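You operate a simulated robot arm through the tools that you are given. There is no shell and no other tool. Be economical: measure what you need, move in short steps, check, and stop when the job is done.

You run a simulated robot arm. Do the job below in one go: nothing can be reset, and whatever is moved stays where it is left.

Task
Lay slabs on both end moulds and give the triple press one pull.
Fine: pink slab on the green handled mould's lid, cream slab on the purple's, press lid down to its stops and up again, no crack.
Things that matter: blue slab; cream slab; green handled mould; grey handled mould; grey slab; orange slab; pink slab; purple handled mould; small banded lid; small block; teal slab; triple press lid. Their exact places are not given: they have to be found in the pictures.

Only the result counts: the job must be done as asked and must still hold three seconds after the hand-in. Knocking over, shifting, dropping, spilling or breaking anything else fails it. Lids that push on must go on centred and level and be pressed home; caps that screw on are set level and turned clockwise until they are tight.

Robot
A 6-joint arm with a two-finger gripper on a trunk, on a base that drives. Base frame: it is fixed to the floor where the robot stands at the start and does not move with it; the origin is under the middle of the robot, x ahead of it, y to its left, z up. Readings come in m, rad, newtons and seconds.
Its first joint turns from -2.897 to 2.897 rad. Places, roughly: small block (7x7x6 cm) [0.7, 0.1, 0.9]; triple press lid [0.9, 0.1, 1.1]. Payload 2.54 kg.
Tool frame: the origin (TCP) lies between the finger pads and is the grasp point; the fingertips stand 0.03 m ahead of it; z points along the fingers, y is the line along which they close. Largest opening 0.116 m; the body of the gripper starts 0.095 m behind the TCP.
Orientation is that of the tool frame in the base frame, as [roll, pitch, yaw] about the fixed x, y, z axes, in that order (R = Rz(yaw) Ry(pitch) Rx(roll)). With the fingers straight down and closing along the base's y, the tool's x points along the base's -x, its y along +y and its z along -z.

Tools
- The arm moves only by the tool play_rows. Its argument "deltas" is a list of rows, each a list of 7 numbers: the turn, a rotation vector about the tool's x, y, z in units of 180 degrees (1.0 is 180 degrees), then the shift along the tool's x, y, z in units of 500 mm (1.0 is 500 mm), then the finger opening in m, from 0 to 0.116. In form: [[wx, wy, wz, dx, dy, dz, jaw], ...]. A call has 1 to 10 rows; each row is the pose to reach, as a shift and turn from the pose commanded when the call began, along the tool's axes at that moment. A call with a number of a shift or a turn outside -1 to 1 is refused whole. Rows are played at 5 a second. More than 0.05 m and 0.15 rad between two rows, or a gripper value outside its range, and nothing of the call is played. Where a pose cannot be reached the arm comes as near as it can. A force on the tool above 90 N (or 10 N above the force at the start of the call, whichever is more), or a blocked arm, ends the call early, and 0.2 s more pass. The fingers move at their own pace (about 0.072 m/s each) and stop on an object; they squeeze with about 30 N. The grip force told is the motor's: it shows also when the fingers shut on nothing. Time passes only in rows, and 0.2 s behind the last, so rows that repeat a pose let the fingers close. The reply holds the time, the measured pose of the TCP, the force on the tool along the base axes, the opening and the grip force, in the units named above and with some noise, with the torque about the TCP (base axes, N m) and any sound that the robot's microphone picked up.
- Cameras (640 x 400 px; columns grow to the right, rows downward): "scene" is now at [-0.0266, 0.1342, 1.4449]; the picture's right is [-0.17, -0.98, 0.00], its down [-0.19, 0.03, -0.98] and it looks along [0.97, -0.17, -0.20] (base axes); focal length 243 px, centre (320, 200). "wrist" rides on the gripper at [0.069, -0.015, -0.122] in the tool frame; the picture's right is [0.21, 0.98, 0.00], its down [-0.83, 0.18, -0.53] and it looks along [-0.52, 0.11, 0.85] (tool axes); focal length 251 px, centre (320, 200).
- snapshot(camera): a new picture of that camera. It takes no simulated time.
- roll_base(legs): drives the robot by 1 to 6 legs, each [ahead, left, turn to the left] in m, m and rad, along the robot's own axes; the way and the turn of a leg run together, so that a leg with both is an arc; at most 1.5 m and 3.142 rad a leg. The arm and the cameras ride along, it lands a little off, and it stops where it bumps. It gives what a move gives.
- head_to(pan, tilt): turns the head with the scene camera to pan (to the left, within 2.094 rad either way) and tilt (down, from -0.506 to 1.204), counted from straight ahead of the robot. It gives what a move gives.
- pixel_to_xyz(camera, pixels): there is no depth. For up to 12 entries [column, row, z] of the newest picture of that camera ("zoom" is the newest enlarged one), the place [x, y] in the base frame at which the ray of that pixel passes the height z, good to about 0.003 m. It takes no simulated time.
- zoom(camera, box): a new picture of the part [left, top, right, bottom] of that camera's present view, enlarged. It takes no simulated time.
- hand_in(): hands the job in; it is judged then, once.

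Work in short steps. Measure before you move; look again where a grasp or a placing could have gone wrong, and mend it. You have 80 turns and 52 pictures in all, those below and enlarged ones among them. Open the gripper and draw the arm clear of the work before you hand the job in, unless the task says otherwise; then end with one line.

The tools are called after "Emit:" by a JSON object that holds its "op" and its "data". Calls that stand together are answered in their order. play_rows: Moves the arm, as the interface text tells. Its arguments: {"type":"object","properties":{"deltas":{"type":"array"}},"required":["deltas"]} The other tools are called the same way: roll_base (legs) drives the base; head_to (pan, tilt) turns the head that bears the scene camera; snapshot (camera) takes a picture; pixel_to_xyz (camera, pixels) gives the place at which the rays of pixels pass given heights; zoom (camera, box) takes an enlarged picture of a part of a camera's view; hand_in () hands the job in.

At the start:

```text
t: 0.0
tool_pos: [0.5184, 0.2235, 1.4476]
orientation: [-3.141, 0.002, -3.14]
contact_force: [-1.0, -0.1, 0.2]
moment: [0.02, 0.0, -0.03]
opening: 0.1157
finger_force: 0.1
robot x, y, heading: [0.0025, 0.002, 0.005]
head pan, tilt: [-0.176, 0.199]
```

scene: 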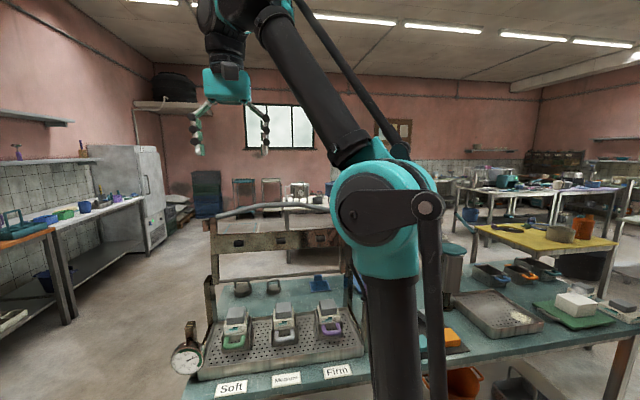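
wrist: 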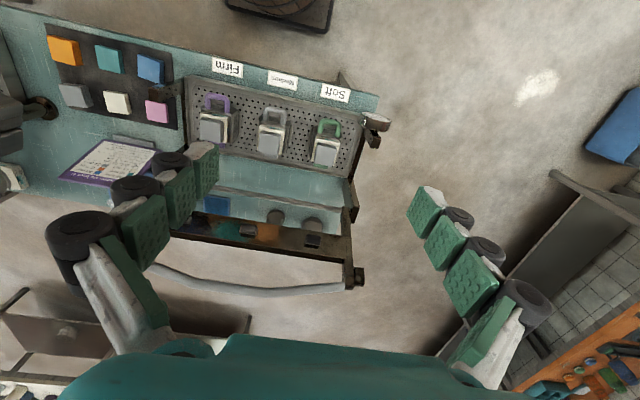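

The wrist view shows six slabs on a dark mat near (110,75), a paper at (110,160), and three moulds on the tray. I enlarge these.

Emit:
{"op": "zoom", "data": {"camera": "wrist", "box": [20, 20, 220, 200]}}

Emit:
{"op": "zoom", "data": {"camera": "wrist", "box": [140, 50, 400, 300]}}

Emit:
{"op": "zoom", "data": {"camera": "scene", "box": [160, 190, 380, 400]}}

```text
2.22 times, centred on (120, 110) of wrist
```

zoom: 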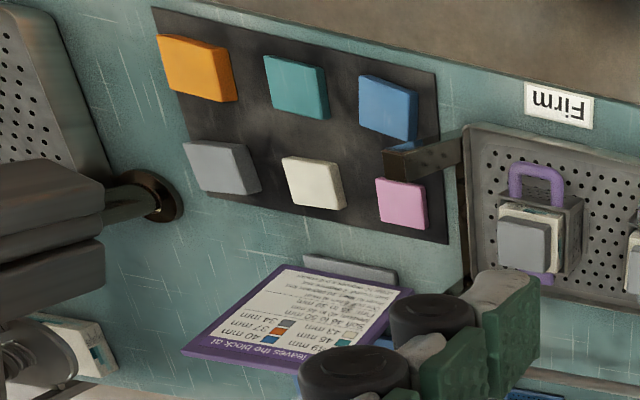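

```text
1.60 times, centred on (270, 175) of wrist
```

zoom: 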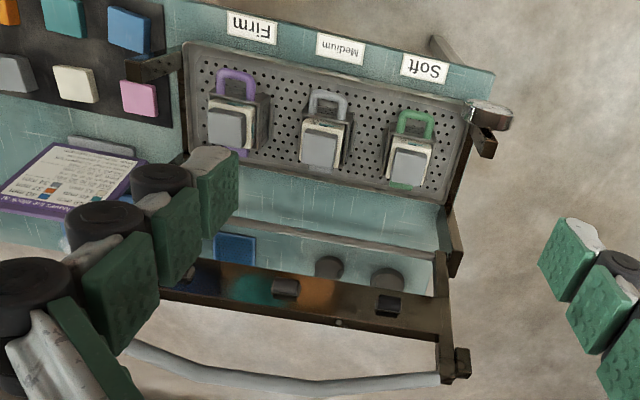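

```text
1.90 times, centred on (270, 295) of scene
```

zoom: 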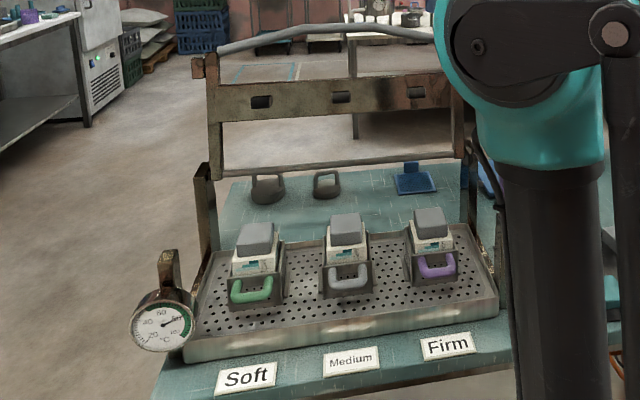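

I locate slabs, moulds and paper assuming a table at about z=0.8, to scale things.

Emit:
{"op": "pixel_to_xyz", "data": {"camera": "wrist", "pixels": [[157, 111, 0.8], [157, 111, 0.85], [117, 103, 0.8], [325, 150, 0.9], [270, 140, 0.9], [213, 125, 0.9], [110, 160, 0.8], [250, 288, 1.1], [355, 275, 1.1], [65, 52, 0.8]]}}

Emit:
{"op": "pixel_to_xyz", "data": {"camera": "scene", "pixels": [[236, 310, 0.9], [285, 308, 0.9], [327, 305, 0.9], [230, 389, 0.8], [230, 389, 0.85], [338, 370, 0.8], [338, 370, 0.85]]}}

Emit:
{"op": "pixel_to_xyz", "data": {"camera": "wrist", "pixels": [[335, 93, 0.8], [335, 93, 0.85], [227, 68, 0.8], [227, 68, 0.85]]}}

```text
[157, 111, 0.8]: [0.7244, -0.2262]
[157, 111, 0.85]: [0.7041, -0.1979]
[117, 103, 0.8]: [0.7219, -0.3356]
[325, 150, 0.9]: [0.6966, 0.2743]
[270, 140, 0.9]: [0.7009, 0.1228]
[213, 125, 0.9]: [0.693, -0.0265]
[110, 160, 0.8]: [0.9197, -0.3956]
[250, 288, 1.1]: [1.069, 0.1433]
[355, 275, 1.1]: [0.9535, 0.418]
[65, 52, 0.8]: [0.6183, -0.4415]
```

```text
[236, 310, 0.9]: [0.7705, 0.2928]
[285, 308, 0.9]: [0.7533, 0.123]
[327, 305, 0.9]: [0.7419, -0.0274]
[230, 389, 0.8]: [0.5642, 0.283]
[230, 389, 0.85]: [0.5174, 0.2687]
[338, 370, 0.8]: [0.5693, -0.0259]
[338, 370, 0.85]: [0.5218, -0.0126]
```

```text
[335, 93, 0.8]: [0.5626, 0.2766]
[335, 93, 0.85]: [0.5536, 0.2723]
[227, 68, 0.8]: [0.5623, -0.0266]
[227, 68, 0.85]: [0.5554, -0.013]
```

The table is at z≈0.80, with pink at about (0.72,-0.22) and cream at about (0.72,-0.33). I move the arm over towards the slabs and lower for a closer look.

Emit:
{"op": "play_rows", "data": {"deltas": [[0, 0, 0, 0.014, -0.09, 0.04, 0.116], [0, 0, 0, 0.028, -0.18, 0.08, 0.116], [0, 0, 0, 0.042, -0.27, 0.12, 0.116], [0, 0, 0, 0.056, -0.36, 0.16, 0.116], [0, 0, 0, 0.07, -0.45, 0.2, 0.116], [0, 0, 0, 0.084, -0.54, 0.24, 0.116], [0, 0, 0, 0.098, -0.63, 0.28, 0.116], [0, 0, 0, 0.112, -0.72, 0.32, 0.116], [0, 0, 0, 0.126, -0.81, 0.36, 0.116], [0, 0, 0, 0.14, -0.9, 0.4, 0.116]]}}

Emit:
{"op": "snapshot", "data": {"camera": "wrist"}}

Emit:
{"op": "snapshot", "data": {"camera": "scene"}}

```text
t: 2.2
tool_pos: [0.4502, -0.227, 1.2481]
orientation: [3.141, -0.001, 3.142]
contact_force: [-0.7, -0.1, 0.1]
moment: [-0.04, -0.03, 0.0]
opening: 0.1158
finger_force: 0.0
robot x, y, heading: [0.0022, 0.0003, -0.001]
head pan, tilt: [-0.176, 0.199]
```

```text
46 pictures are left
```

wrist: 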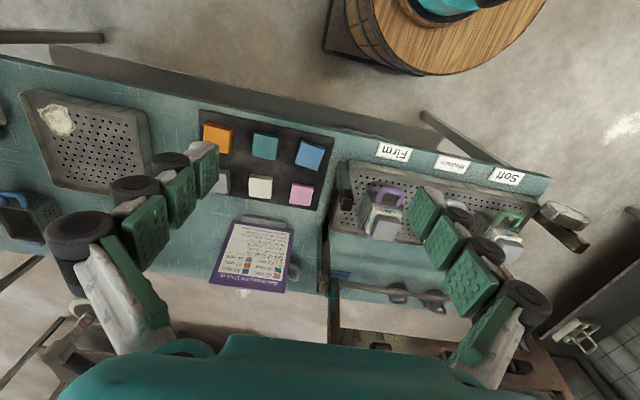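

```text
45 pictures are left
```

scene: 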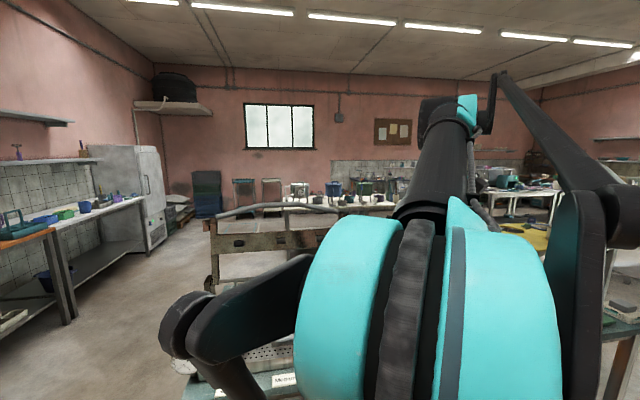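

The slabs are now in view at (300,193) pink and (260,187) cream, with the sheet at (250,255). I enlarge them.

Emit:
{"op": "zoom", "data": {"camera": "wrist", "box": [195, 210, 305, 300]}}

Emit:
{"op": "zoom", "data": {"camera": "wrist", "box": [190, 105, 430, 245]}}

```text
4.44 times, centred on (250, 255) of wrist
```

zoom: 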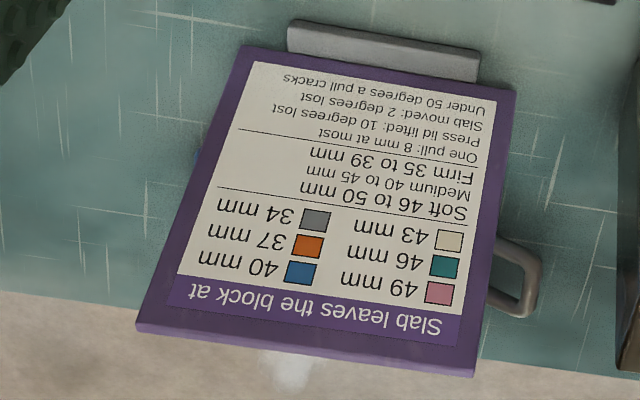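

```text
2.67 times, centred on (310, 175) of wrist
```

zoom: 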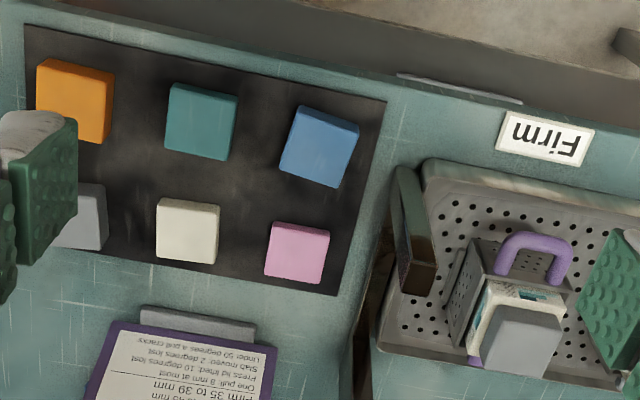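

The sheet confirms the budget: each slab moved costs 2 degrees, so I move just two. I measure pink and cream corners in the zoom at two assumed top heights.

Emit:
{"op": "pixel_to_xyz", "data": {"camera": "zoom", "pixels": [[273, 221, 0.815], [330, 231, 0.815], [321, 284, 0.815], [264, 276, 0.815], [158, 198, 0.82], [219, 206, 0.82], [216, 264, 0.82], [157, 256, 0.82], [483, 375, 0.95], [562, 350, 0.95]]}}

```text
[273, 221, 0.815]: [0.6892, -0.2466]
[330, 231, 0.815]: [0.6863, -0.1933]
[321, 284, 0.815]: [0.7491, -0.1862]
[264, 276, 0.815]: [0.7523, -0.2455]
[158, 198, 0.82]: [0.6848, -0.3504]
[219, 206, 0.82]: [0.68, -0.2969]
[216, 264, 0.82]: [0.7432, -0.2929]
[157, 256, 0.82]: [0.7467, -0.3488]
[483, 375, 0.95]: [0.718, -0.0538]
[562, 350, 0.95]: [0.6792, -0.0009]
```

Pink is roughly at (0.719,-0.218) and cream at (0.714,-0.322), both close to square to the axes. I descend to get a close view between the fingers.

Emit:
{"op": "play_rows", "data": {"deltas": [[0, 0, 0, -0.05, 0.002, 0.07, 0.116], [0, 0, 0, -0.1, 0.004, 0.14, 0.116], [0, 0, 0, -0.15, 0.005, 0.21, 0.116], [0, 0, 0, -0.2, 0.005, 0.28, 0.116], [0, 0, 0, -0.25, 0.007, 0.35, 0.116], [0, 0, 0, -0.3, 0.008, 0.42, 0.116], [0, 0, 0, -0.34, 0.01, 0.49, 0.116]]}}

Emit:
{"op": "snapshot", "data": {"camera": "wrist"}}

```text
t: 3.8
tool_pos: [0.6179, -0.2224, 1.0007]
orientation: [3.141, -0.001, -3.141]
contact_force: [-0.7, 0.5, -1.3]
moment: [-0.01, -0.05, 0.06]
opening: 0.1158
finger_force: 0.2
robot x, y, heading: [-0.0003, -0.0008, 0.0]
head pan, tilt: [-0.176, 0.199]
```

```text
42 pictures are left
```

wrist: 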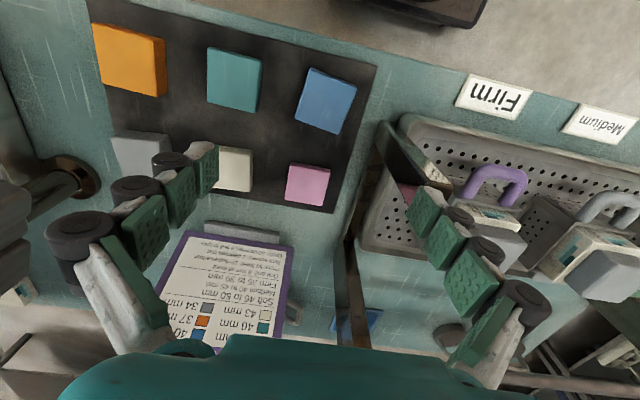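

Pink is at (308,185), cream at (234,170). I zoom on both for exact corners.

Emit:
{"op": "zoom", "data": {"camera": "wrist", "box": [200, 130, 360, 230]}}

```text
4.00 times, centred on (280, 180) of wrist
```

zoom: 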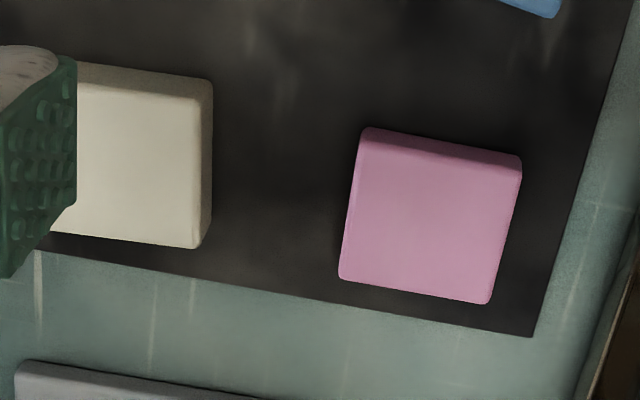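

Pink's front side shows between the rows at 127 and 155, and its top face runs to row 303. I convert both edges at base and top heights.

Emit:
{"op": "pixel_to_xyz", "data": {"camera": "zoom", "pixels": [[366, 128, 0.803], [522, 157, 0.803], [358, 155, 0.815], [518, 182, 0.815], [340, 278, 0.815], [490, 304, 0.815], [212, 82, 0.803], [210, 100, 0.82], [195, 248, 0.82], [51, 232, 0.82], [521, 157, 0.82], [490, 304, 0.82]]}}

```text
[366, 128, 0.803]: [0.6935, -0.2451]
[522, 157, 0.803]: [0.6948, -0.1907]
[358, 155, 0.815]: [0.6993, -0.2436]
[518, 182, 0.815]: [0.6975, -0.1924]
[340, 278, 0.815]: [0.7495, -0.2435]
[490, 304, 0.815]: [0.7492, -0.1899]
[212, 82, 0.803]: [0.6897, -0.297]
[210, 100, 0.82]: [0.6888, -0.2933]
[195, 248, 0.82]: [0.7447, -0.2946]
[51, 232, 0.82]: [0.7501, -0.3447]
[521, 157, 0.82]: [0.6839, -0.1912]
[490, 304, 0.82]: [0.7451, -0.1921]
```

Pink's centre is at (0.7215,-0.2177), about 54 mm wide, with its top near 0.813. I come over it with 0.09 m opening and go down to just above.

Emit:
{"op": "play_rows", "data": {"deltas": [[0, 0, 0, -0.08, 0.004, 0.04, 0.09], [0, 0, 0, -0.16, 0.008, 0.08, 0.09], [0, 0, 0, -0.207, 0.009, 0.12, 0.09], [0, 0, 0, -0.207, 0.009, 0.2, 0.09], [0, 0, 0, -0.207, 0.009, 0.27, 0.09], [0, 0, 0, -0.207, 0.009, 0.27, 0.09]]}}

Emit:
{"op": "snapshot", "data": {"camera": "wrist"}}

```text
t: 5.2
tool_pos: [0.7217, -0.2164, 0.8649]
orientation: [-3.14, 0.0, -3.142]
contact_force: [-1.0, -0.9, 0.0]
moment: [0.01, 0.04, 0.03]
opening: 0.09
finger_force: 0.1
robot x, y, heading: [0.0017, 0.002, 0.005]
head pan, tilt: [-0.176, 0.199]
```

```text
40 pictures are left
```

wrist: 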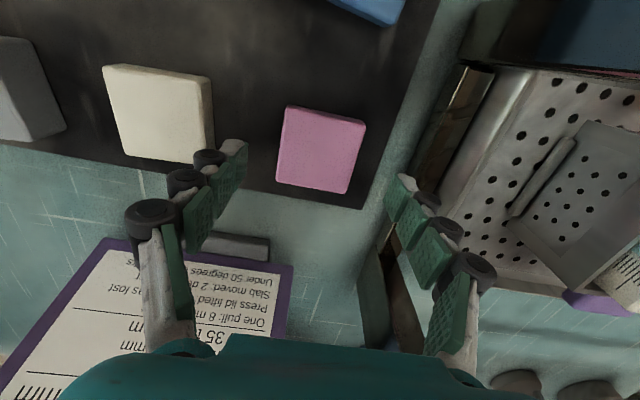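

The slab sits between the fingers at about (320,150). I check its centre from this close view.

Emit:
{"op": "pixel_to_xyz", "data": {"camera": "wrist", "pixels": [[286, 108, 0.813], [366, 124, 0.813], [347, 194, 0.813], [277, 181, 0.813], [105, 66, 0.82], [210, 77, 0.82], [205, 160, 0.82]]}}

```text
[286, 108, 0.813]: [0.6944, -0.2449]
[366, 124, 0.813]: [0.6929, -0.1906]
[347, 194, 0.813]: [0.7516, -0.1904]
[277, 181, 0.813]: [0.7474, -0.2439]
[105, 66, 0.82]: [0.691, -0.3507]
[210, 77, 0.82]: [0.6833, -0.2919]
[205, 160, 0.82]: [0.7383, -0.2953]
```

The centre agrees within 1 mm. I lower 30 mm and close.

Emit:
{"op": "play_rows", "data": {"deltas": [[0, 0, 0, 0, -0.002, 0.03, 0.09], [0, 0, 0, 0, -0.002, 0.06, 0.09], [0, 0, 0, 0, -0.002, 0.06, 0.07], [0, 0, 0, 0, -0.002, 0.06, 0.05], [0, 0, 0, 0, -0.002, 0.06, 0.04], [0, 0, 0, 0, -0.002, 0.06, 0.04], [0, 0, 0, 0, -0.002, 0.06, 0.04]]}}

```text
t: 6.8
tool_pos: [0.7217, -0.2178, 0.8367]
orientation: [3.141, 0.0, 3.142]
contact_force: [-0.3, 0.9, 0.0]
moment: [0.01, -0.01, 0.02]
opening: 0.0543
finger_force: 30.4
robot x, y, heading: [-0.0014, 0.0044, -0.003]
head pan, tilt: [-0.176, 0.199]
```

The fingers hold 54 mm with 30 N. I lift straight up.

Emit:
{"op": "play_rows", "data": {"deltas": [[0, 0, 0, 0, 0, -0.04, 0.04], [0, 0, 0, 0, 0, -0.12, 0.04], [0, 0, 0, 0, 0, -0.2, 0.04], [0, 0, 0, 0, 0, -0.28, 0.04], [0, 0, 0, 0, 0, -0.36, 0.04], [0, 0, 0, 0, 0, -0.44, 0.04], [0, 0, 0, 0, 0, -0.5, 0.04]]}}

Emit:
{"op": "snapshot", "data": {"camera": "wrist"}}

Emit:
{"op": "snapshot", "data": {"camera": "scene"}}

```text
t: 8.4
tool_pos: [0.724, -0.2184, 1.089]
orientation: [3.14, 0.0, -3.141]
contact_force: [-0.1, 0.0, -0.9]
moment: [0.02, -0.03, -0.01]
opening: 0.0546
finger_force: 30.0
robot x, y, heading: [0.0043, -0.0005, -0.0]
head pan, tilt: [-0.176, 0.199]
```

```text
39 pictures are left
```

wrist: 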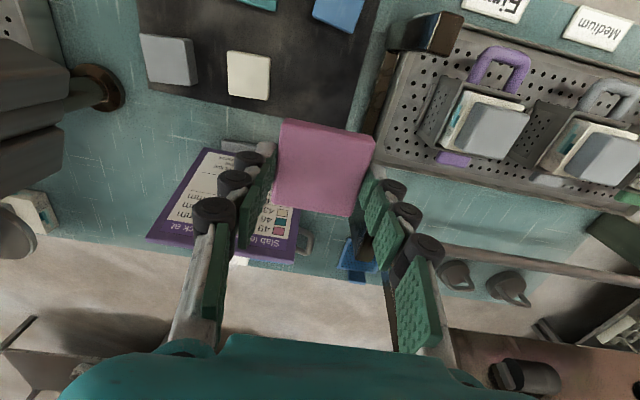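

```text
38 pictures are left
```

scene: 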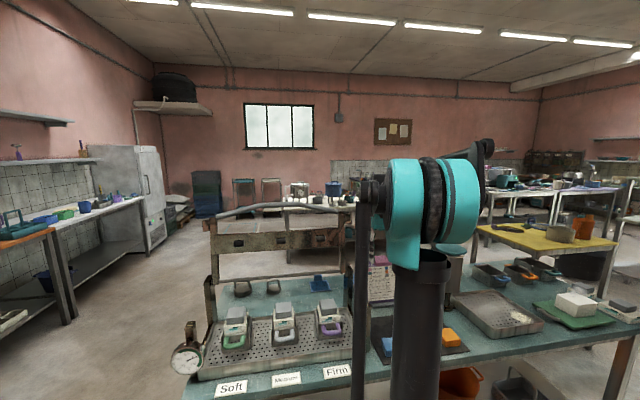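

Pink is held level at (325,165). The moulds show in both views now; I zoom on them and on the gauge.

Emit:
{"op": "zoom", "data": {"camera": "scene", "box": [160, 290, 360, 390]}}

Emit:
{"op": "pixel_to_xyz", "data": {"camera": "zoom", "pixels": [[222, 55, 0.93], [273, 52, 0.93], [285, 72, 0.93]]}}

Emit:
{"op": "zoom", "data": {"camera": "wrist", "box": [400, 20, 640, 220]}}

```text
3.20 times, centred on (260, 340) of scene
```

zoom: 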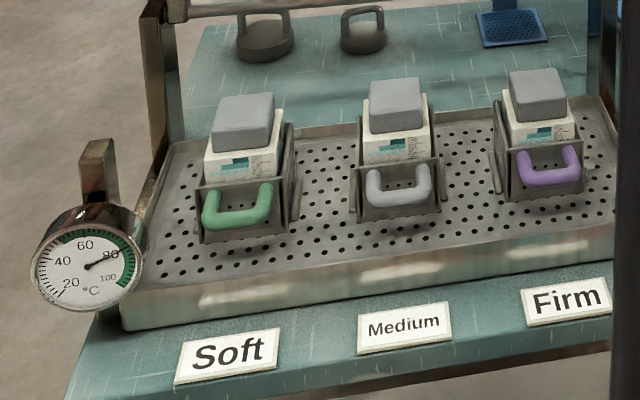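

```text
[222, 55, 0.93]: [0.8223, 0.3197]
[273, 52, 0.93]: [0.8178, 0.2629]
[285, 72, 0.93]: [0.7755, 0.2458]
```

```text
2.00 times, centred on (520, 120) of wrist
```

zoom: 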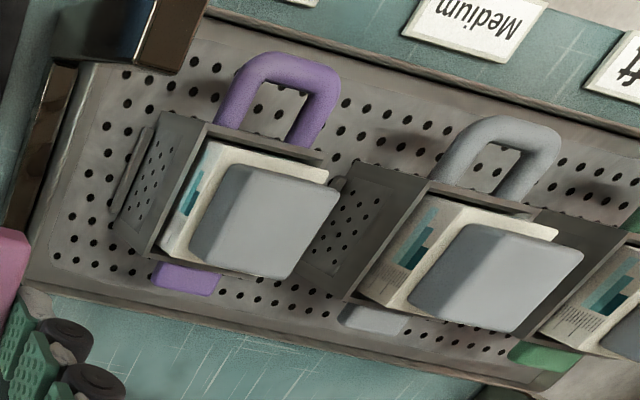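

The gauge reads about 80 degrees, which leaves a good margin. I triangulate the purple lid's top from both cameras.

Emit:
{"op": "pixel_to_xyz", "data": {"camera": "zoom", "pixels": [[228, 164, 0.92], [341, 190, 0.92], [292, 281, 0.92], [188, 251, 0.92], [228, 164, 0.94], [341, 190, 0.94], [292, 281, 0.94], [188, 251, 0.94]]}}

Emit:
{"op": "pixel_to_xyz", "data": {"camera": "scene", "pixels": [[337.2, 320.6, 0.92], [321.6, 321.9, 0.92], [318.7, 312.5, 0.92], [332.5, 311.6, 0.92], [337.2, 320.6, 0.94], [321.6, 321.9, 0.94], [318.7, 312.5, 0.94], [332.5, 311.6, 0.94]]}}

Emit:
{"op": "pixel_to_xyz", "data": {"camera": "scene", "pixels": [[229.4, 320.3, 0.92], [245.6, 319.1, 0.92], [244.4, 330, 0.92], [226.6, 331.6, 0.92]]}}

```text
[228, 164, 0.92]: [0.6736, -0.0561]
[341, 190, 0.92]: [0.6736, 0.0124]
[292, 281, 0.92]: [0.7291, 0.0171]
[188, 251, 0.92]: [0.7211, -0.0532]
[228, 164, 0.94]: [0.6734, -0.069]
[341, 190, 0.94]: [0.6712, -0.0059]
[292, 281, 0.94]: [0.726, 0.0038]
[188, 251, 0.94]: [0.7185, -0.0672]
```

```text
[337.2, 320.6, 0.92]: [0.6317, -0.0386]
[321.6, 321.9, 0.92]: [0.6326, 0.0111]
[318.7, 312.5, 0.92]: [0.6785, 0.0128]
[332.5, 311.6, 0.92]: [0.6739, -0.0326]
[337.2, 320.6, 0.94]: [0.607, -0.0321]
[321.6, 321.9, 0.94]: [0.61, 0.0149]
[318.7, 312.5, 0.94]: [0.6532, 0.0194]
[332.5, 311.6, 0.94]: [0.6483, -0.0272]
```

```text
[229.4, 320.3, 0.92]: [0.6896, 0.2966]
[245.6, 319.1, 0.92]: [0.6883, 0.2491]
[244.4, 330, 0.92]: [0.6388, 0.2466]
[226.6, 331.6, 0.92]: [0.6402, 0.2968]
```

The purple lid top comes out at around z≈0.88–0.9, but oblique sides blur it. I carry the pink slab towards the green mould at this height for a look from above.

Emit:
{"op": "play_rows", "data": {"deltas": [[0, 0, 0, 0.025, 0.0936, 0, 0.04], [0, 0, 0, 0.05, 0.187, 0, 0.04], [0, 0, 0, 0.074, 0.281, 0, 0.04], [0, 0, 0, 0.099, 0.374, 0, 0.04], [0, 0, 0, 0.124, 0.468, 0, 0.04], [0, 0, 0, 0.149, 0.562, 0, 0.04], [0, 0, 0, 0.174, 0.655, 0, 0.04], [0, 0, 0, 0.198, 0.749, 0, 0.04], [0, 0, 0, 0.223, 0.842, 0, 0.04], [0, 0, 0, 0.248, 0.936, 0, 0.04]]}}

Emit:
{"op": "snapshot", "data": {"camera": "wrist"}}

Emit:
{"op": "snapshot", "data": {"camera": "scene"}}

```text
t: 10.6
tool_pos: [0.5961, 0.2484, 1.0875]
orientation: [-3.141, 0.0, -3.141]
contact_force: [-0.3, 0.0, -1.5]
moment: [0.03, 0.0, 0.01]
opening: 0.0548
finger_force: 30.1
robot x, y, heading: [-0.0001, 0.0028, -0.002]
head pan, tilt: [-0.176, 0.199]
```

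```text
35 pictures are left
```

wrist: 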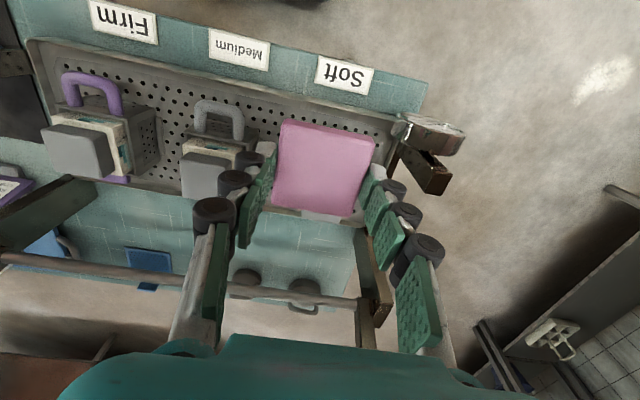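

```text
34 pictures are left
```

scene: 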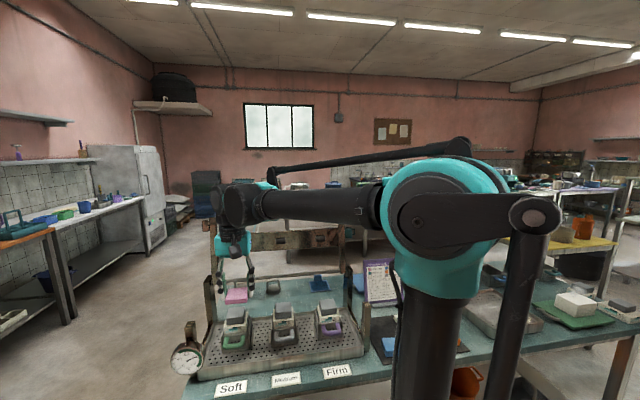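

The slab hides the green mould. I move ahead to x≈0.74 so that the green lid shows above the slab in the picture.

Emit:
{"op": "play_rows", "data": {"deltas": [[0, 0, 0, -0.07, 0.005, 0, 0.04], [0, 0, 0, -0.14, 0.01, 0, 0.04], [0, 0, 0, -0.21, 0.015, 0, 0.04], [0, 0, 0, -0.288, 0.02, 0, 0.04]]}}

Emit:
{"op": "snapshot", "data": {"camera": "wrist"}}

```text
t: 11.6
tool_pos: [0.7429, 0.2568, 1.0874]
orientation: [3.141, 0.0, 3.141]
contact_force: [-0.3, 0.3, 0.6]
moment: [0.02, -0.06, 0.01]
opening: 0.0547
finger_force: 30.4
robot x, y, heading: [-0.0008, -0.0024, 0.003]
head pan, tilt: [-0.176, 0.199]
```

```text
33 pictures are left
```

wrist: 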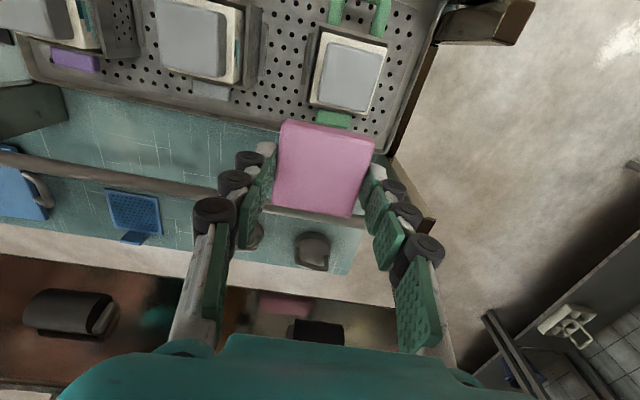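

Now the green lid is seen almost from above at (350,75). I zoom on it.

Emit:
{"op": "zoom", "data": {"camera": "wrist", "box": [280, 0, 440, 130]}}

Emit:
{"op": "zoom", "data": {"camera": "scene", "box": [160, 260, 360, 390]}}

```text
3.08 times, centred on (360, 65) of wrist
```

zoom: 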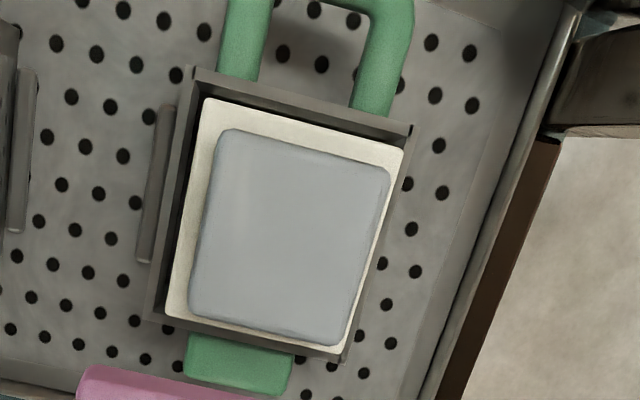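

```text
3.08 times, centred on (260, 325) of scene
```

zoom: 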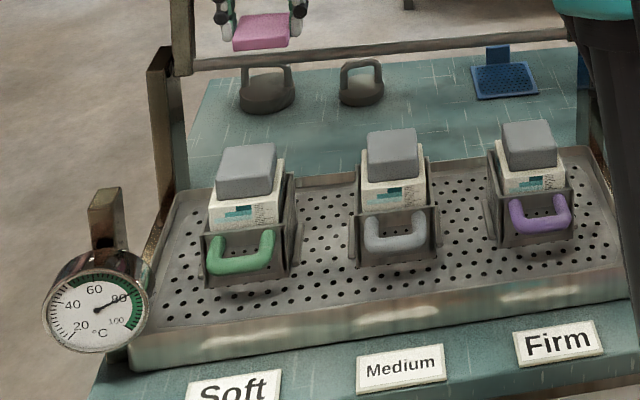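

I convert green lid corners from both views, at two heights each.

Emit:
{"op": "pixel_to_xyz", "data": {"camera": "wrist", "pixels": [[328.2, 42.3, 0.92], [382.7, 55.9, 0.92], [368.1, 112.1, 0.92], [317.1, 100.1, 0.92], [328.2, 42.3, 0.94], [382.7, 55.9, 0.94], [368.1, 112.1, 0.94], [317.1, 100.1, 0.94]]}}

Emit:
{"op": "pixel_to_xyz", "data": {"camera": "zoom", "pixels": [[220, 151, 0.92], [276, 143, 0.92], [274, 175, 0.92], [217, 182, 0.92], [220, 151, 0.94], [276, 143, 0.94], [274, 175, 0.94], [217, 182, 0.94], [502, 124, 0.93], [550, 120, 0.93], [557, 148, 0.93], [509, 154, 0.93]]}}

```text
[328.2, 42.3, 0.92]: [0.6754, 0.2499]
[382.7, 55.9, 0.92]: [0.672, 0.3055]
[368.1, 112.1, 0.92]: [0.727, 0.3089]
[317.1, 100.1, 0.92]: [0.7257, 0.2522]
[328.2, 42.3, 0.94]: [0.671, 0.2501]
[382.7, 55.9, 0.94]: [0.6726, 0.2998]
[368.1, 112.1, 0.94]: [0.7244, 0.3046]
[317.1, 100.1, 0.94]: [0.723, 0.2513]
```

```text
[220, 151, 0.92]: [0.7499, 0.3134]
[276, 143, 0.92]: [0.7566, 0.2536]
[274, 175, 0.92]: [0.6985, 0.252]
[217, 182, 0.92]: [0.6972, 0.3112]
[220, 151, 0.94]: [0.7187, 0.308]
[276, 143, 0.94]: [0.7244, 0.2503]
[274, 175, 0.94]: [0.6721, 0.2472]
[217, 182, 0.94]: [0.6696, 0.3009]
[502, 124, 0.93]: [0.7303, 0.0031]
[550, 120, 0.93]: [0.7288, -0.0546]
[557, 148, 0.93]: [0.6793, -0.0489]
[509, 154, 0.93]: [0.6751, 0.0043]
```

Both views agree at z≈0.94: the green lid's centre is (0.698, 0.2765), 52 mm square. I move over it and down to TCP z≈0.985.

Emit:
{"op": "play_rows", "data": {"deltas": [[0, 0, 0, 0.045, 0.02, 0, 0.04], [0, 0, 0, 0.09, 0.039, 0, 0.04], [0, 0, 0, 0.09, 0.039, 0.07, 0.04], [0, 0, 0, 0.09, 0.039, 0.14, 0.04], [0, 0, 0, 0.09, 0.039, 0.19, 0.04], [0, 0, 0, 0.09, 0.039, 0.19, 0.04]]}}

Emit:
{"op": "zoom", "data": {"camera": "scene", "box": [190, 270, 290, 350]}}

Emit:
{"op": "snapshot", "data": {"camera": "wrist"}}

```text
t: 13.0
tool_pos: [0.695, 0.2776, 0.9932]
orientation: [-3.141, 0.0, -3.141]
contact_force: [0.0, -1.2, 0.0]
moment: [0.0, 0.04, -0.02]
opening: 0.0545
finger_force: 30.1
robot x, y, heading: [-0.0017, 0.0028, -0.004]
head pan, tilt: [-0.176, 0.199]
```

```text
5.00 times, centred on (240, 310) of scene
```

zoom: 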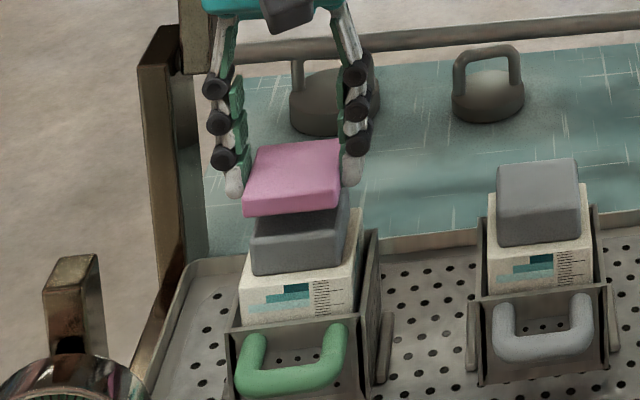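

```text
29 pictures are left
```

wrist: 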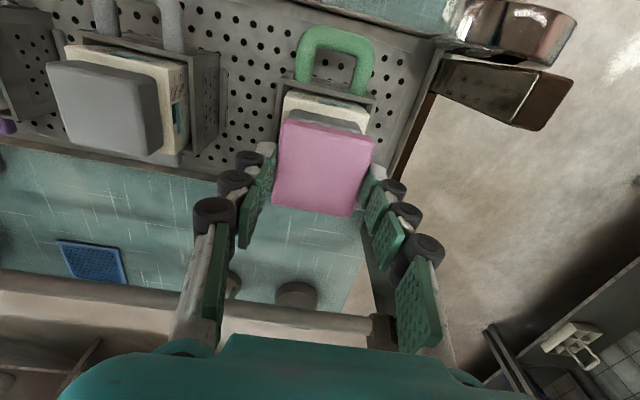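

The slab hovers about 2 cm above the lid. I check the sideways alignment from the scene zoom: slab front corners (244,216),(338,206) and lid front corners.

Emit:
{"op": "pixel_to_xyz", "data": {"camera": "zoom", "pixels": [[244, 216, 0.96], [338, 206, 0.96], [340, 141, 0.975], [258, 147, 0.975], [258, 230, 0.94], [253, 274, 0.915], [336, 265, 0.915], [498, 246, 0.915], [580, 236, 0.915], [498, 211, 0.939], [580, 200, 0.939]]}}

Emit:
{"op": "pixel_to_xyz", "data": {"camera": "wrist", "pixels": [[282, 121, 0.975], [375, 140, 0.975], [352, 217, 0.975], [272, 208, 0.975], [290, 112, 0.937], [362, 126, 0.937]]}}

```text
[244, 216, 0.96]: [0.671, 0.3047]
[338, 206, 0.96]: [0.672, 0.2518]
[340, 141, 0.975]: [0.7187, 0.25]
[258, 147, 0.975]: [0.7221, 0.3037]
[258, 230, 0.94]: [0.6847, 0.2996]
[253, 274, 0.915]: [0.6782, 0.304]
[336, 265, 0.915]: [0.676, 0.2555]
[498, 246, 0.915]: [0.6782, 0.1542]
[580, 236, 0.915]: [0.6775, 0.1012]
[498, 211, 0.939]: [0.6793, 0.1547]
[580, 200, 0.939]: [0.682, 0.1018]
```

```text
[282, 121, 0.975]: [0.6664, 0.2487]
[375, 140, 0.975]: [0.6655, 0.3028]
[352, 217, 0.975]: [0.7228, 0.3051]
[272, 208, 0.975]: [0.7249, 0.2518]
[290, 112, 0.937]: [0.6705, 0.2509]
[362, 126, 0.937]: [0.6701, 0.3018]
```

The sideways alignment is within 2 mm; I shift 2.5 mm ahead and lower in small steps while watching the force.

Emit:
{"op": "play_rows", "data": {"deltas": [[0, 0, 0, -0.005, 0, 0.01, 0.04], [0, 0, 0, -0.005, 0, 0.02, 0.04], [0, 0, 0, -0.005, 0, 0.026, 0.04], [0, 0, 0, -0.005, 0, 0.03, 0.04]]}}

Emit:
{"op": "zoom", "data": {"camera": "scene", "box": [190, 270, 290, 350]}}

```text
t: 14.0
tool_pos: [0.6991, 0.2783, 0.9768]
orientation: [3.141, -0.002, -3.141]
contact_force: [0.0, -0.2, 0.3]
moment: [0.03, -0.03, -0.01]
opening: 0.0548
finger_force: 30.3
robot x, y, heading: [-0.0038, -0.0024, -0.001]
head pan, tilt: [-0.176, 0.199]
```

```text
5.00 times, centred on (240, 310) of scene
```

zoom: 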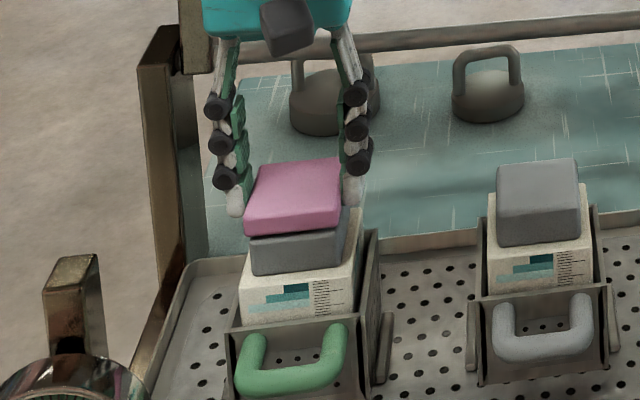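

The gap left is about 3 mm. I lower further in 1 mm steps.

Emit:
{"op": "play_rows", "data": {"deltas": [[0, 0, 0, 0, 0, 0.002, 0.04], [0, 0, 0, 0, 0, 0.004, 0.04], [0, 0, 0, 0, 0, 0.005, 0.04]]}}

```text
t: 14.8
tool_pos: [0.6991, 0.2789, 0.9751]
orientation: [3.141, 0.001, 3.141]
contact_force: [1.7, -2.7, 9.8]
moment: [-0.16, -0.08, 0.01]
opening: 0.0546
finger_force: 30.5
robot x, y, heading: [0.0031, -0.0006, -0.005]
head pan, tilt: [-0.176, 0.199]
```

Contact is made at about 10 N, so the slab is seated. I open the fingers and draw straight up.

Emit:
{"op": "play_rows", "data": {"deltas": [[0, 0, 0, 0, 0, -0.001, 0.06], [0, 0, 0, 0, 0, -0.001, 0.075], [0, 0, 0, 0, 0, -0.001, 0.085], [0, 0, 0, 0, 0, -0.03, 0.085], [0, 0, 0, 0, 0, -0.1, 0.085], [0, 0, 0, 0, 0, -0.19, 0.085], [0, 0, 0, 0, 0, -0.24, 0.085]]}}

Emit:
{"op": "zoom", "data": {"camera": "scene", "box": [170, 250, 360, 380]}}

Emit:
{"op": "snapshot", "data": {"camera": "wrist"}}

```text
t: 16.4
tool_pos: [0.6958, 0.2808, 1.0953]
orientation: [-3.141, 0.001, -3.141]
contact_force: [0.3, -0.9, 0.2]
moment: [0.01, -0.02, 0.01]
opening: 0.0849
finger_force: 0.1
robot x, y, heading: [-0.0017, 0.0004, -0.001]
head pan, tilt: [-0.176, 0.199]
```

```text
3.08 times, centred on (265, 315) of scene
```

zoom: 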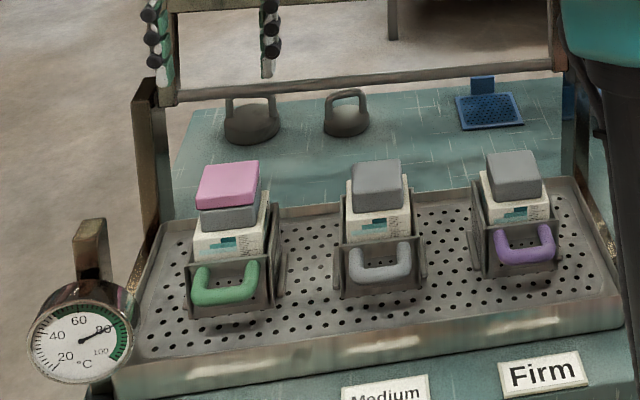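

```text
26 pictures are left
```

wrist: 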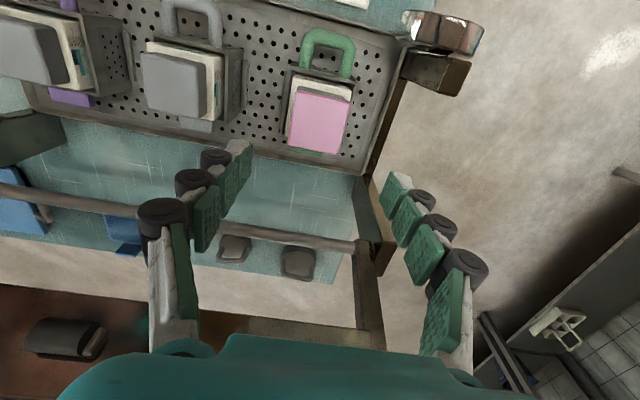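

Pink lies centred on the green lid at (319,118). On the way to the cream slab I stop above the purple mould to measure its lid.

Emit:
{"op": "play_rows", "data": {"deltas": [[0, 0, 0, 0, -0.095, 0, 0.09], [0, 0, 0, 0, -0.19, 0, 0.09], [0, 0, 0, 0, -0.285, 0, 0.09], [0, 0, 0, 0, -0.38, 0, 0.09], [0, 0, 0, 0, -0.475, 0, 0.09], [0, 0, 0, 0, -0.57, 0, 0.09], [0, 0, 0, 0, -0.6, 0, 0.09], [0, 0, 0, 0, -0.6, 0, 0.09]]}}

Emit:
{"op": "zoom", "data": {"camera": "wrist", "box": [240, 30, 420, 160]}}

```text
t: 18.2
tool_pos: [0.6988, -0.0215, 1.094]
orientation: [3.141, -0.001, -3.141]
contact_force: [0.5, 0.9, 0.0]
moment: [0.01, 0.05, 0.02]
opening: 0.0898
finger_force: 0.1
robot x, y, heading: [0.0006, 0.0035, 0.0]
head pan, tilt: [-0.176, 0.199]
```

```text
3.08 times, centred on (330, 95) of wrist
```

zoom: 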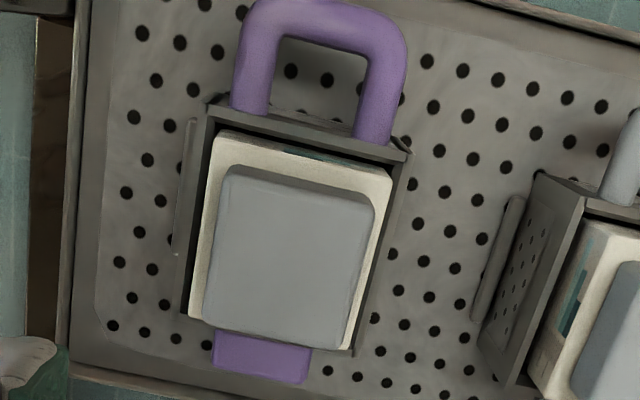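

The purple lid's top face spans (225,177),(374,207),(344,347),(203,319) in the zoom; I convert it.

Emit:
{"op": "pixel_to_xyz", "data": {"camera": "zoom", "pixels": [[225, 177, 0.94], [374, 207, 0.94], [344, 347, 0.94], [203, 319, 0.94], [225, 177, 0.93], [374, 207, 0.93], [344, 347, 0.93], [203, 319, 0.93]]}}

Emit:
{"op": "pixel_to_xyz", "data": {"camera": "scene", "pixels": [[321.6, 299.5, 0.94], [337.5, 297.9, 0.94], [340.3, 308, 0.94], [324, 310, 0.94]]}}

```text
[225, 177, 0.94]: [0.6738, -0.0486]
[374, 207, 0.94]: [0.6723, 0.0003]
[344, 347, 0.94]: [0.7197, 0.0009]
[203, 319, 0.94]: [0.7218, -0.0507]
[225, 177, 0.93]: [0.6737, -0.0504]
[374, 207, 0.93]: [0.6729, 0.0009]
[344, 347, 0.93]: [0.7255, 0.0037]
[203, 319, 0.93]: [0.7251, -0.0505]
```

```text
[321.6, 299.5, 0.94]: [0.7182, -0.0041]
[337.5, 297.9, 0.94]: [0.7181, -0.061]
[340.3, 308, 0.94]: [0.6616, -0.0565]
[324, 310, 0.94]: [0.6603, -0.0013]
```

Purple's target is (0.698,-0.0245), lid top about 0.937. I go to the cream slab at about (0.718,-0.321).

Emit:
{"op": "play_rows", "data": {"deltas": [[0, 0, 0, -0.005, -0.09, 0.01, 0.09], [0, 0, 0, -0.01, -0.18, 0.02, 0.09], [0, 0, 0, -0.016, -0.27, 0.03, 0.09], [0, 0, 0, -0.022, -0.36, 0.05, 0.09], [0, 0, 0, -0.028, -0.45, 0.07, 0.09], [0, 0, 0, -0.034, -0.54, 0.09, 0.09], [0, 0, 0, -0.038, -0.599, 0.15, 0.09], [0, 0, 0, -0.038, -0.599, 0.24, 0.09], [0, 0, 0, -0.038, -0.599, 0.33, 0.09], [0, 0, 0, -0.038, -0.599, 0.41, 0.09]]}}

Emit:
{"op": "snapshot", "data": {"camera": "wrist"}}

```text
t: 20.4
tool_pos: [0.7189, -0.3213, 0.8906]
orientation: [3.141, -0.001, -3.141]
contact_force: [-1.1, 0.8, 0.6]
moment: [-0.07, -0.04, -0.03]
opening: 0.0899
finger_force: 0.2
robot x, y, heading: [-0.0001, 0.0004, 0.0]
head pan, tilt: [-0.176, 0.199]
```

```text
24 pictures are left
```

wrist: 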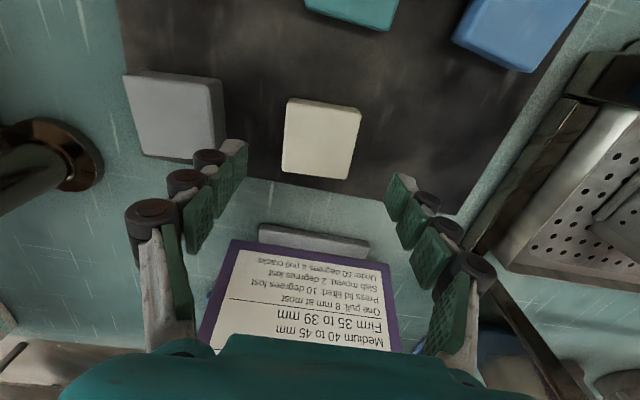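

Cream is at (320,140) between the fingers. I measure its corners.

Emit:
{"op": "pixel_to_xyz", "data": {"camera": "wrist", "pixels": [[287, 103, 0.818], [361, 113, 0.818], [350, 180, 0.818], [281, 171, 0.818], [223, 82, 0.822]]}}

```text
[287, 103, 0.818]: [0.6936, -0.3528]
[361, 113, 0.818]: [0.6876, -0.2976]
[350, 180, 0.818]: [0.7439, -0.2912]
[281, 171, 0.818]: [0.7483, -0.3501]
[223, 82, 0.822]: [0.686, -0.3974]
```

Cream's centre is (0.718,-0.323) and it is turned about +0.085 rad. I turn the tool by wz=-0.027 to match, lower to z≈0.836 and close.

Emit:
{"op": "play_rows", "data": {"deltas": [[0, 0, -0.027, 0.001, -0.003, 0.03, 0.09], [0, 0, -0.027, 0.001, -0.003, 0.07, 0.09], [0, 0, -0.027, 0.001, -0.003, 0.108, 0.09], [0, 0, -0.027, 0.001, -0.003, 0.108, 0.07], [0, 0, -0.027, 0.001, -0.003, 0.108, 0.05], [0, 0, -0.027, 0.001, -0.003, 0.108, 0.04], [0, 0, -0.027, 0.001, -0.003, 0.108, 0.04], [0, 0, -0.027, 0.001, -0.003, 0.108, 0.04]]}}

Emit:
{"op": "snapshot", "data": {"camera": "wrist"}}

```text
t: 22.2
tool_pos: [0.7187, -0.3205, 0.8377]
orientation: [-3.14, 0.0, -3.056]
contact_force: [0.3, -0.2, 0.2]
moment: [0.02, -0.04, 0.02]
opening: 0.0545
finger_force: 30.5
robot x, y, heading: [-0.0003, 0.0038, -0.007]
head pan, tilt: [-0.176, 0.199]
```

```text
23 pictures are left
```

wrist: 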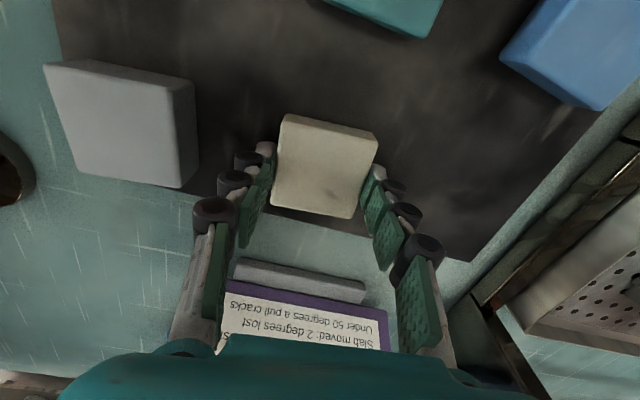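

Cream is held square. I lift and turn the tool back.

Emit:
{"op": "play_rows", "data": {"deltas": [[0, 0, 0, 0, 0, -0.04, 0.04], [0, 0, 0, 0, 0, -0.12, 0.04], [0, 0, 0, 0, 0, -0.2, 0.04], [0, 0, 0, 0, 0, -0.28, 0.04], [0, 0, 0.014, 0, 0, -0.36, 0.04], [0, 0, 0.027, 0, 0, -0.44, 0.04], [0, 0, 0.027, 0, 0, -0.5, 0.04], [0, 0, 0.027, 0, 0, -0.5, 0.04]]}}

```text
t: 24.0
tool_pos: [0.7188, -0.321, 1.084]
orientation: [3.141, 0.001, 3.14]
contact_force: [-0.5, -0.2, 0.1]
moment: [0.02, -0.01, 0.0]
opening: 0.0547
finger_force: 30.0
robot x, y, heading: [0.0025, -0.0029, -0.003]
head pan, tilt: [-0.176, 0.199]
```

I carry it over the purple mould, to (0.698,-0.0245), and down to z≈0.992.

Emit:
{"op": "play_rows", "data": {"deltas": [[0, 0, 0, 0.006, 0.09, 0, 0.04], [0, 0, 0, 0.012, 0.18, 0, 0.04], [0, 0, 0, 0.018, 0.27, 0, 0.04], [0, 0, 0, 0.024, 0.36, 0, 0.04], [0, 0, 0, 0.03, 0.45, 0, 0.04], [0, 0, 0, 0.036, 0.53, 0, 0.04], [0, 0, 0, 0.0416, 0.593, 0, 0.04], [0, 0, 0, 0.0416, 0.593, 0.09, 0.04], [0, 0, 0, 0.0416, 0.593, 0.175, 0.04], [0, 0, 0, 0.0416, 0.593, 0.185, 0.04]]}}

Emit:
{"op": "zoom", "data": {"camera": "scene", "box": [280, 265, 380, 345]}}

Emit:
{"op": "zoom", "data": {"camera": "wrist", "box": [240, 60, 400, 240]}}

```text
t: 26.2
tool_pos: [0.6953, -0.0243, 0.9931]
orientation: [-3.14, 0.001, 3.141]
contact_force: [0.6, 0.0, 0.2]
moment: [-0.01, 0.02, 0.02]
opening: 0.0549
finger_force: 30.2
robot x, y, heading: [0.0037, 0.0031, 0.002]
head pan, tilt: [-0.176, 0.199]
```

```text
5.00 times, centred on (330, 305) of scene
```

zoom: 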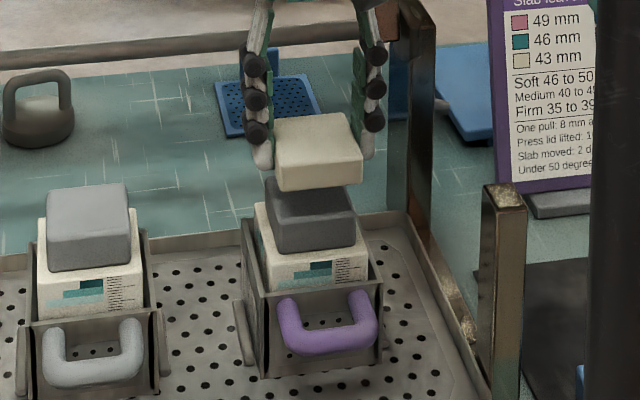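

```text
2.22 times, centred on (320, 150) of wrist
```

zoom: 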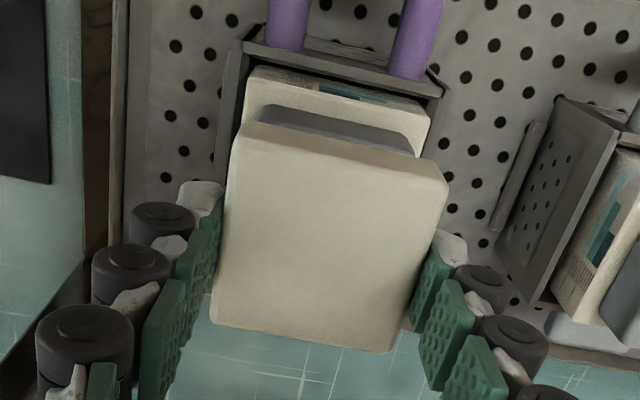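

I check the alignment numerically: slab front bottom corners against the lid's front bottom corners.

Emit:
{"op": "pixel_to_xyz", "data": {"camera": "scene", "pixels": [[322, 303.2, 0.959], [338.6, 301.8, 0.959], [321.6, 315.2, 0.912], [337.4, 314.2, 0.912], [321, 308.5, 0.937]]}}

Emit:
{"op": "pixel_to_xyz", "data": {"camera": "zoom", "pixels": [[245, 120, 0.976], [447, 178, 0.976], [390, 354, 0.976], [210, 320, 0.976], [262, 104, 0.937], [404, 136, 0.937]]}}

```text
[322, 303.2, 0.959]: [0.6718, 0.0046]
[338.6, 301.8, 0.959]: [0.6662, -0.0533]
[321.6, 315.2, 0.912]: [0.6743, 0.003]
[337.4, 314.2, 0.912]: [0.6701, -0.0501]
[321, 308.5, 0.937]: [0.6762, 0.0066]
```

```text
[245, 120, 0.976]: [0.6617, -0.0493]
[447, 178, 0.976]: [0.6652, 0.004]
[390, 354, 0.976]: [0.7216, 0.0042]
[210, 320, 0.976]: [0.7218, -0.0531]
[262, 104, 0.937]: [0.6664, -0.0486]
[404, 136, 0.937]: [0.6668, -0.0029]
```

Alignment is within 1–2 mm in y. I shift 2.5 mm ahead and lower 14 mm, then creep.

Emit:
{"op": "play_rows", "data": {"deltas": [[0, 0, 0, -0.005, 0, 0.01, 0.04], [0, 0, 0, -0.005, 0, 0.02, 0.04], [0, 0, 0, -0.005, 0, 0.027, 0.04], [0, 0, 0, -0.005, 0, 0.029, 0.04], [0, 0, 0, -0.005, 0, 0.031, 0.04]]}}

Emit:
{"op": "zoom", "data": {"camera": "scene", "box": [280, 265, 380, 345]}}

```text
t: 27.4
tool_pos: [0.6989, -0.0245, 0.9758]
orientation: [-3.14, 0.001, 3.142]
contact_force: [-0.1, 0.3, 0.1]
moment: [-0.01, 0.01, 0.0]
opening: 0.0545
finger_force: 30.0
robot x, y, heading: [-0.0016, 0.0014, 0.005]
head pan, tilt: [-0.176, 0.199]
```

```text
5.00 times, centred on (330, 305) of scene
```

zoom: 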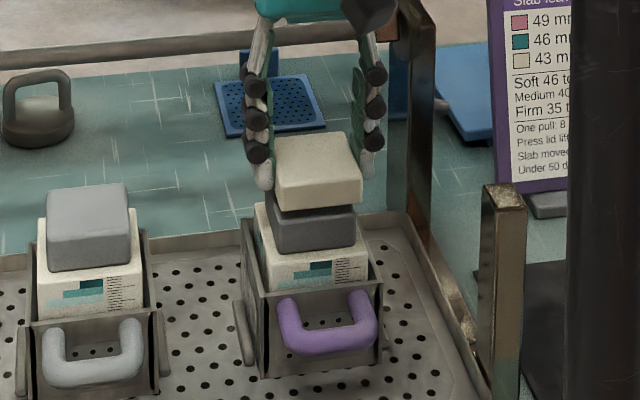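

About 4 mm remain. I creep down.

Emit:
{"op": "play_rows", "data": {"deltas": [[0, 0, 0, 0, 0, 0.002, 0.04], [0, 0, 0, 0, 0, 0.004, 0.04], [0, 0, 0, 0, 0, 0.005, 0.04]]}}

```text
t: 28.2
tool_pos: [0.6985, -0.0256, 0.975]
orientation: [-3.141, 0.0, -3.141]
contact_force: [1.4, -0.8, -0.5]
moment: [0.01, 0.02, -0.01]
opening: 0.0547
finger_force: 30.0
robot x, y, heading: [0.002, -0.0025, -0.002]
head pan, tilt: [-0.176, 0.199]
```

No contact yet. I continue down by up to 2 mm.

Emit:
{"op": "play_rows", "data": {"deltas": [[0, 0, 0, 0, 0, 0.001, 0.04], [0, 0, 0, 0, 0, 0.002, 0.04], [0, 0, 0, 0, 0, 0.003, 0.04]]}}

```text
t: 29.0
tool_pos: [0.6998, -0.0251, 0.9751]
orientation: [3.141, -0.001, -3.142]
contact_force: [-1.2, -0.1, -0.4]
moment: [0.02, -0.04, -0.02]
opening: 0.0546
finger_force: 29.9
robot x, y, heading: [0.0001, 0.0015, -0.003]
head pan, tilt: [-0.176, 0.199]
```

Emit:
{"op": "play_rows", "data": {"deltas": [[0, 0, 0, 0, 0, 0.001, 0.04], [0, 0, 0, 0, 0, 0.002, 0.04], [0, 0, 0, 0, 0, 0.003, 0.04]]}}

```text
t: 29.8
tool_pos: [0.6991, -0.0248, 0.9716]
orientation: [-3.141, -0.001, 3.141]
contact_force: [0.4, -0.4, -0.6]
moment: [0.02, -0.02, 0.01]
opening: 0.055
finger_force: 29.7
robot x, y, heading: [0.0035, -0.0002, -0.0]
head pan, tilt: [-0.176, 0.199]
```

Still no contact at z≈0.972, so I look again before continuing.

Emit:
{"op": "zoom", "data": {"camera": "scene", "box": [300, 275, 360, 325]}}

Emit:
{"op": "play_rows", "data": {"deltas": [[0, 0, 0, 0, 0, 0.001, 0.04], [0, 0, 0, 0, 0, 0.002, 0.04]]}}

```text
8.00 times, centred on (330, 300) of scene
```

zoom: 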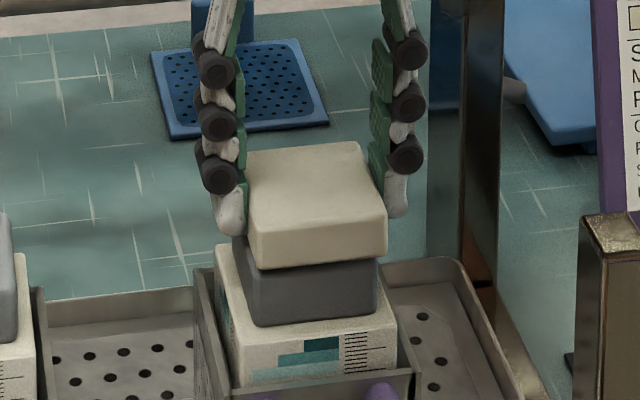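

```text
t: 30.4
tool_pos: [0.6984, -0.0259, 0.9711]
orientation: [-3.141, 0.0, 3.142]
contact_force: [-0.5, 0.1, -0.4]
moment: [0.01, 0.0, 0.0]
opening: 0.0546
finger_force: 30.0
robot x, y, heading: [0.001, -0.0042, -0.001]
head pan, tilt: [-0.176, 0.199]
```

The gap is now a hairline, and the slab sits about 2 mm to the right of the lid. I shift 1.5 mm left and creep on.

Emit:
{"op": "play_rows", "data": {"deltas": [[0, 0, 0, 0, 0.003, 0, 0.04], [0, 0, 0, 0, 0.003, 0.002, 0.04], [0, 0, 0, 0, 0.003, 0.004, 0.04]]}}

```text
t: 31.2
tool_pos: [0.6994, -0.0227, 0.9695]
orientation: [-3.141, 0.001, -3.141]
contact_force: [2.9, 1.4, 21.9]
moment: [0.04, -0.15, -0.01]
opening: 0.0547
finger_force: 29.9
robot x, y, heading: [0.0031, -0.0019, 0.0]
head pan, tilt: [-0.176, 0.199]
```

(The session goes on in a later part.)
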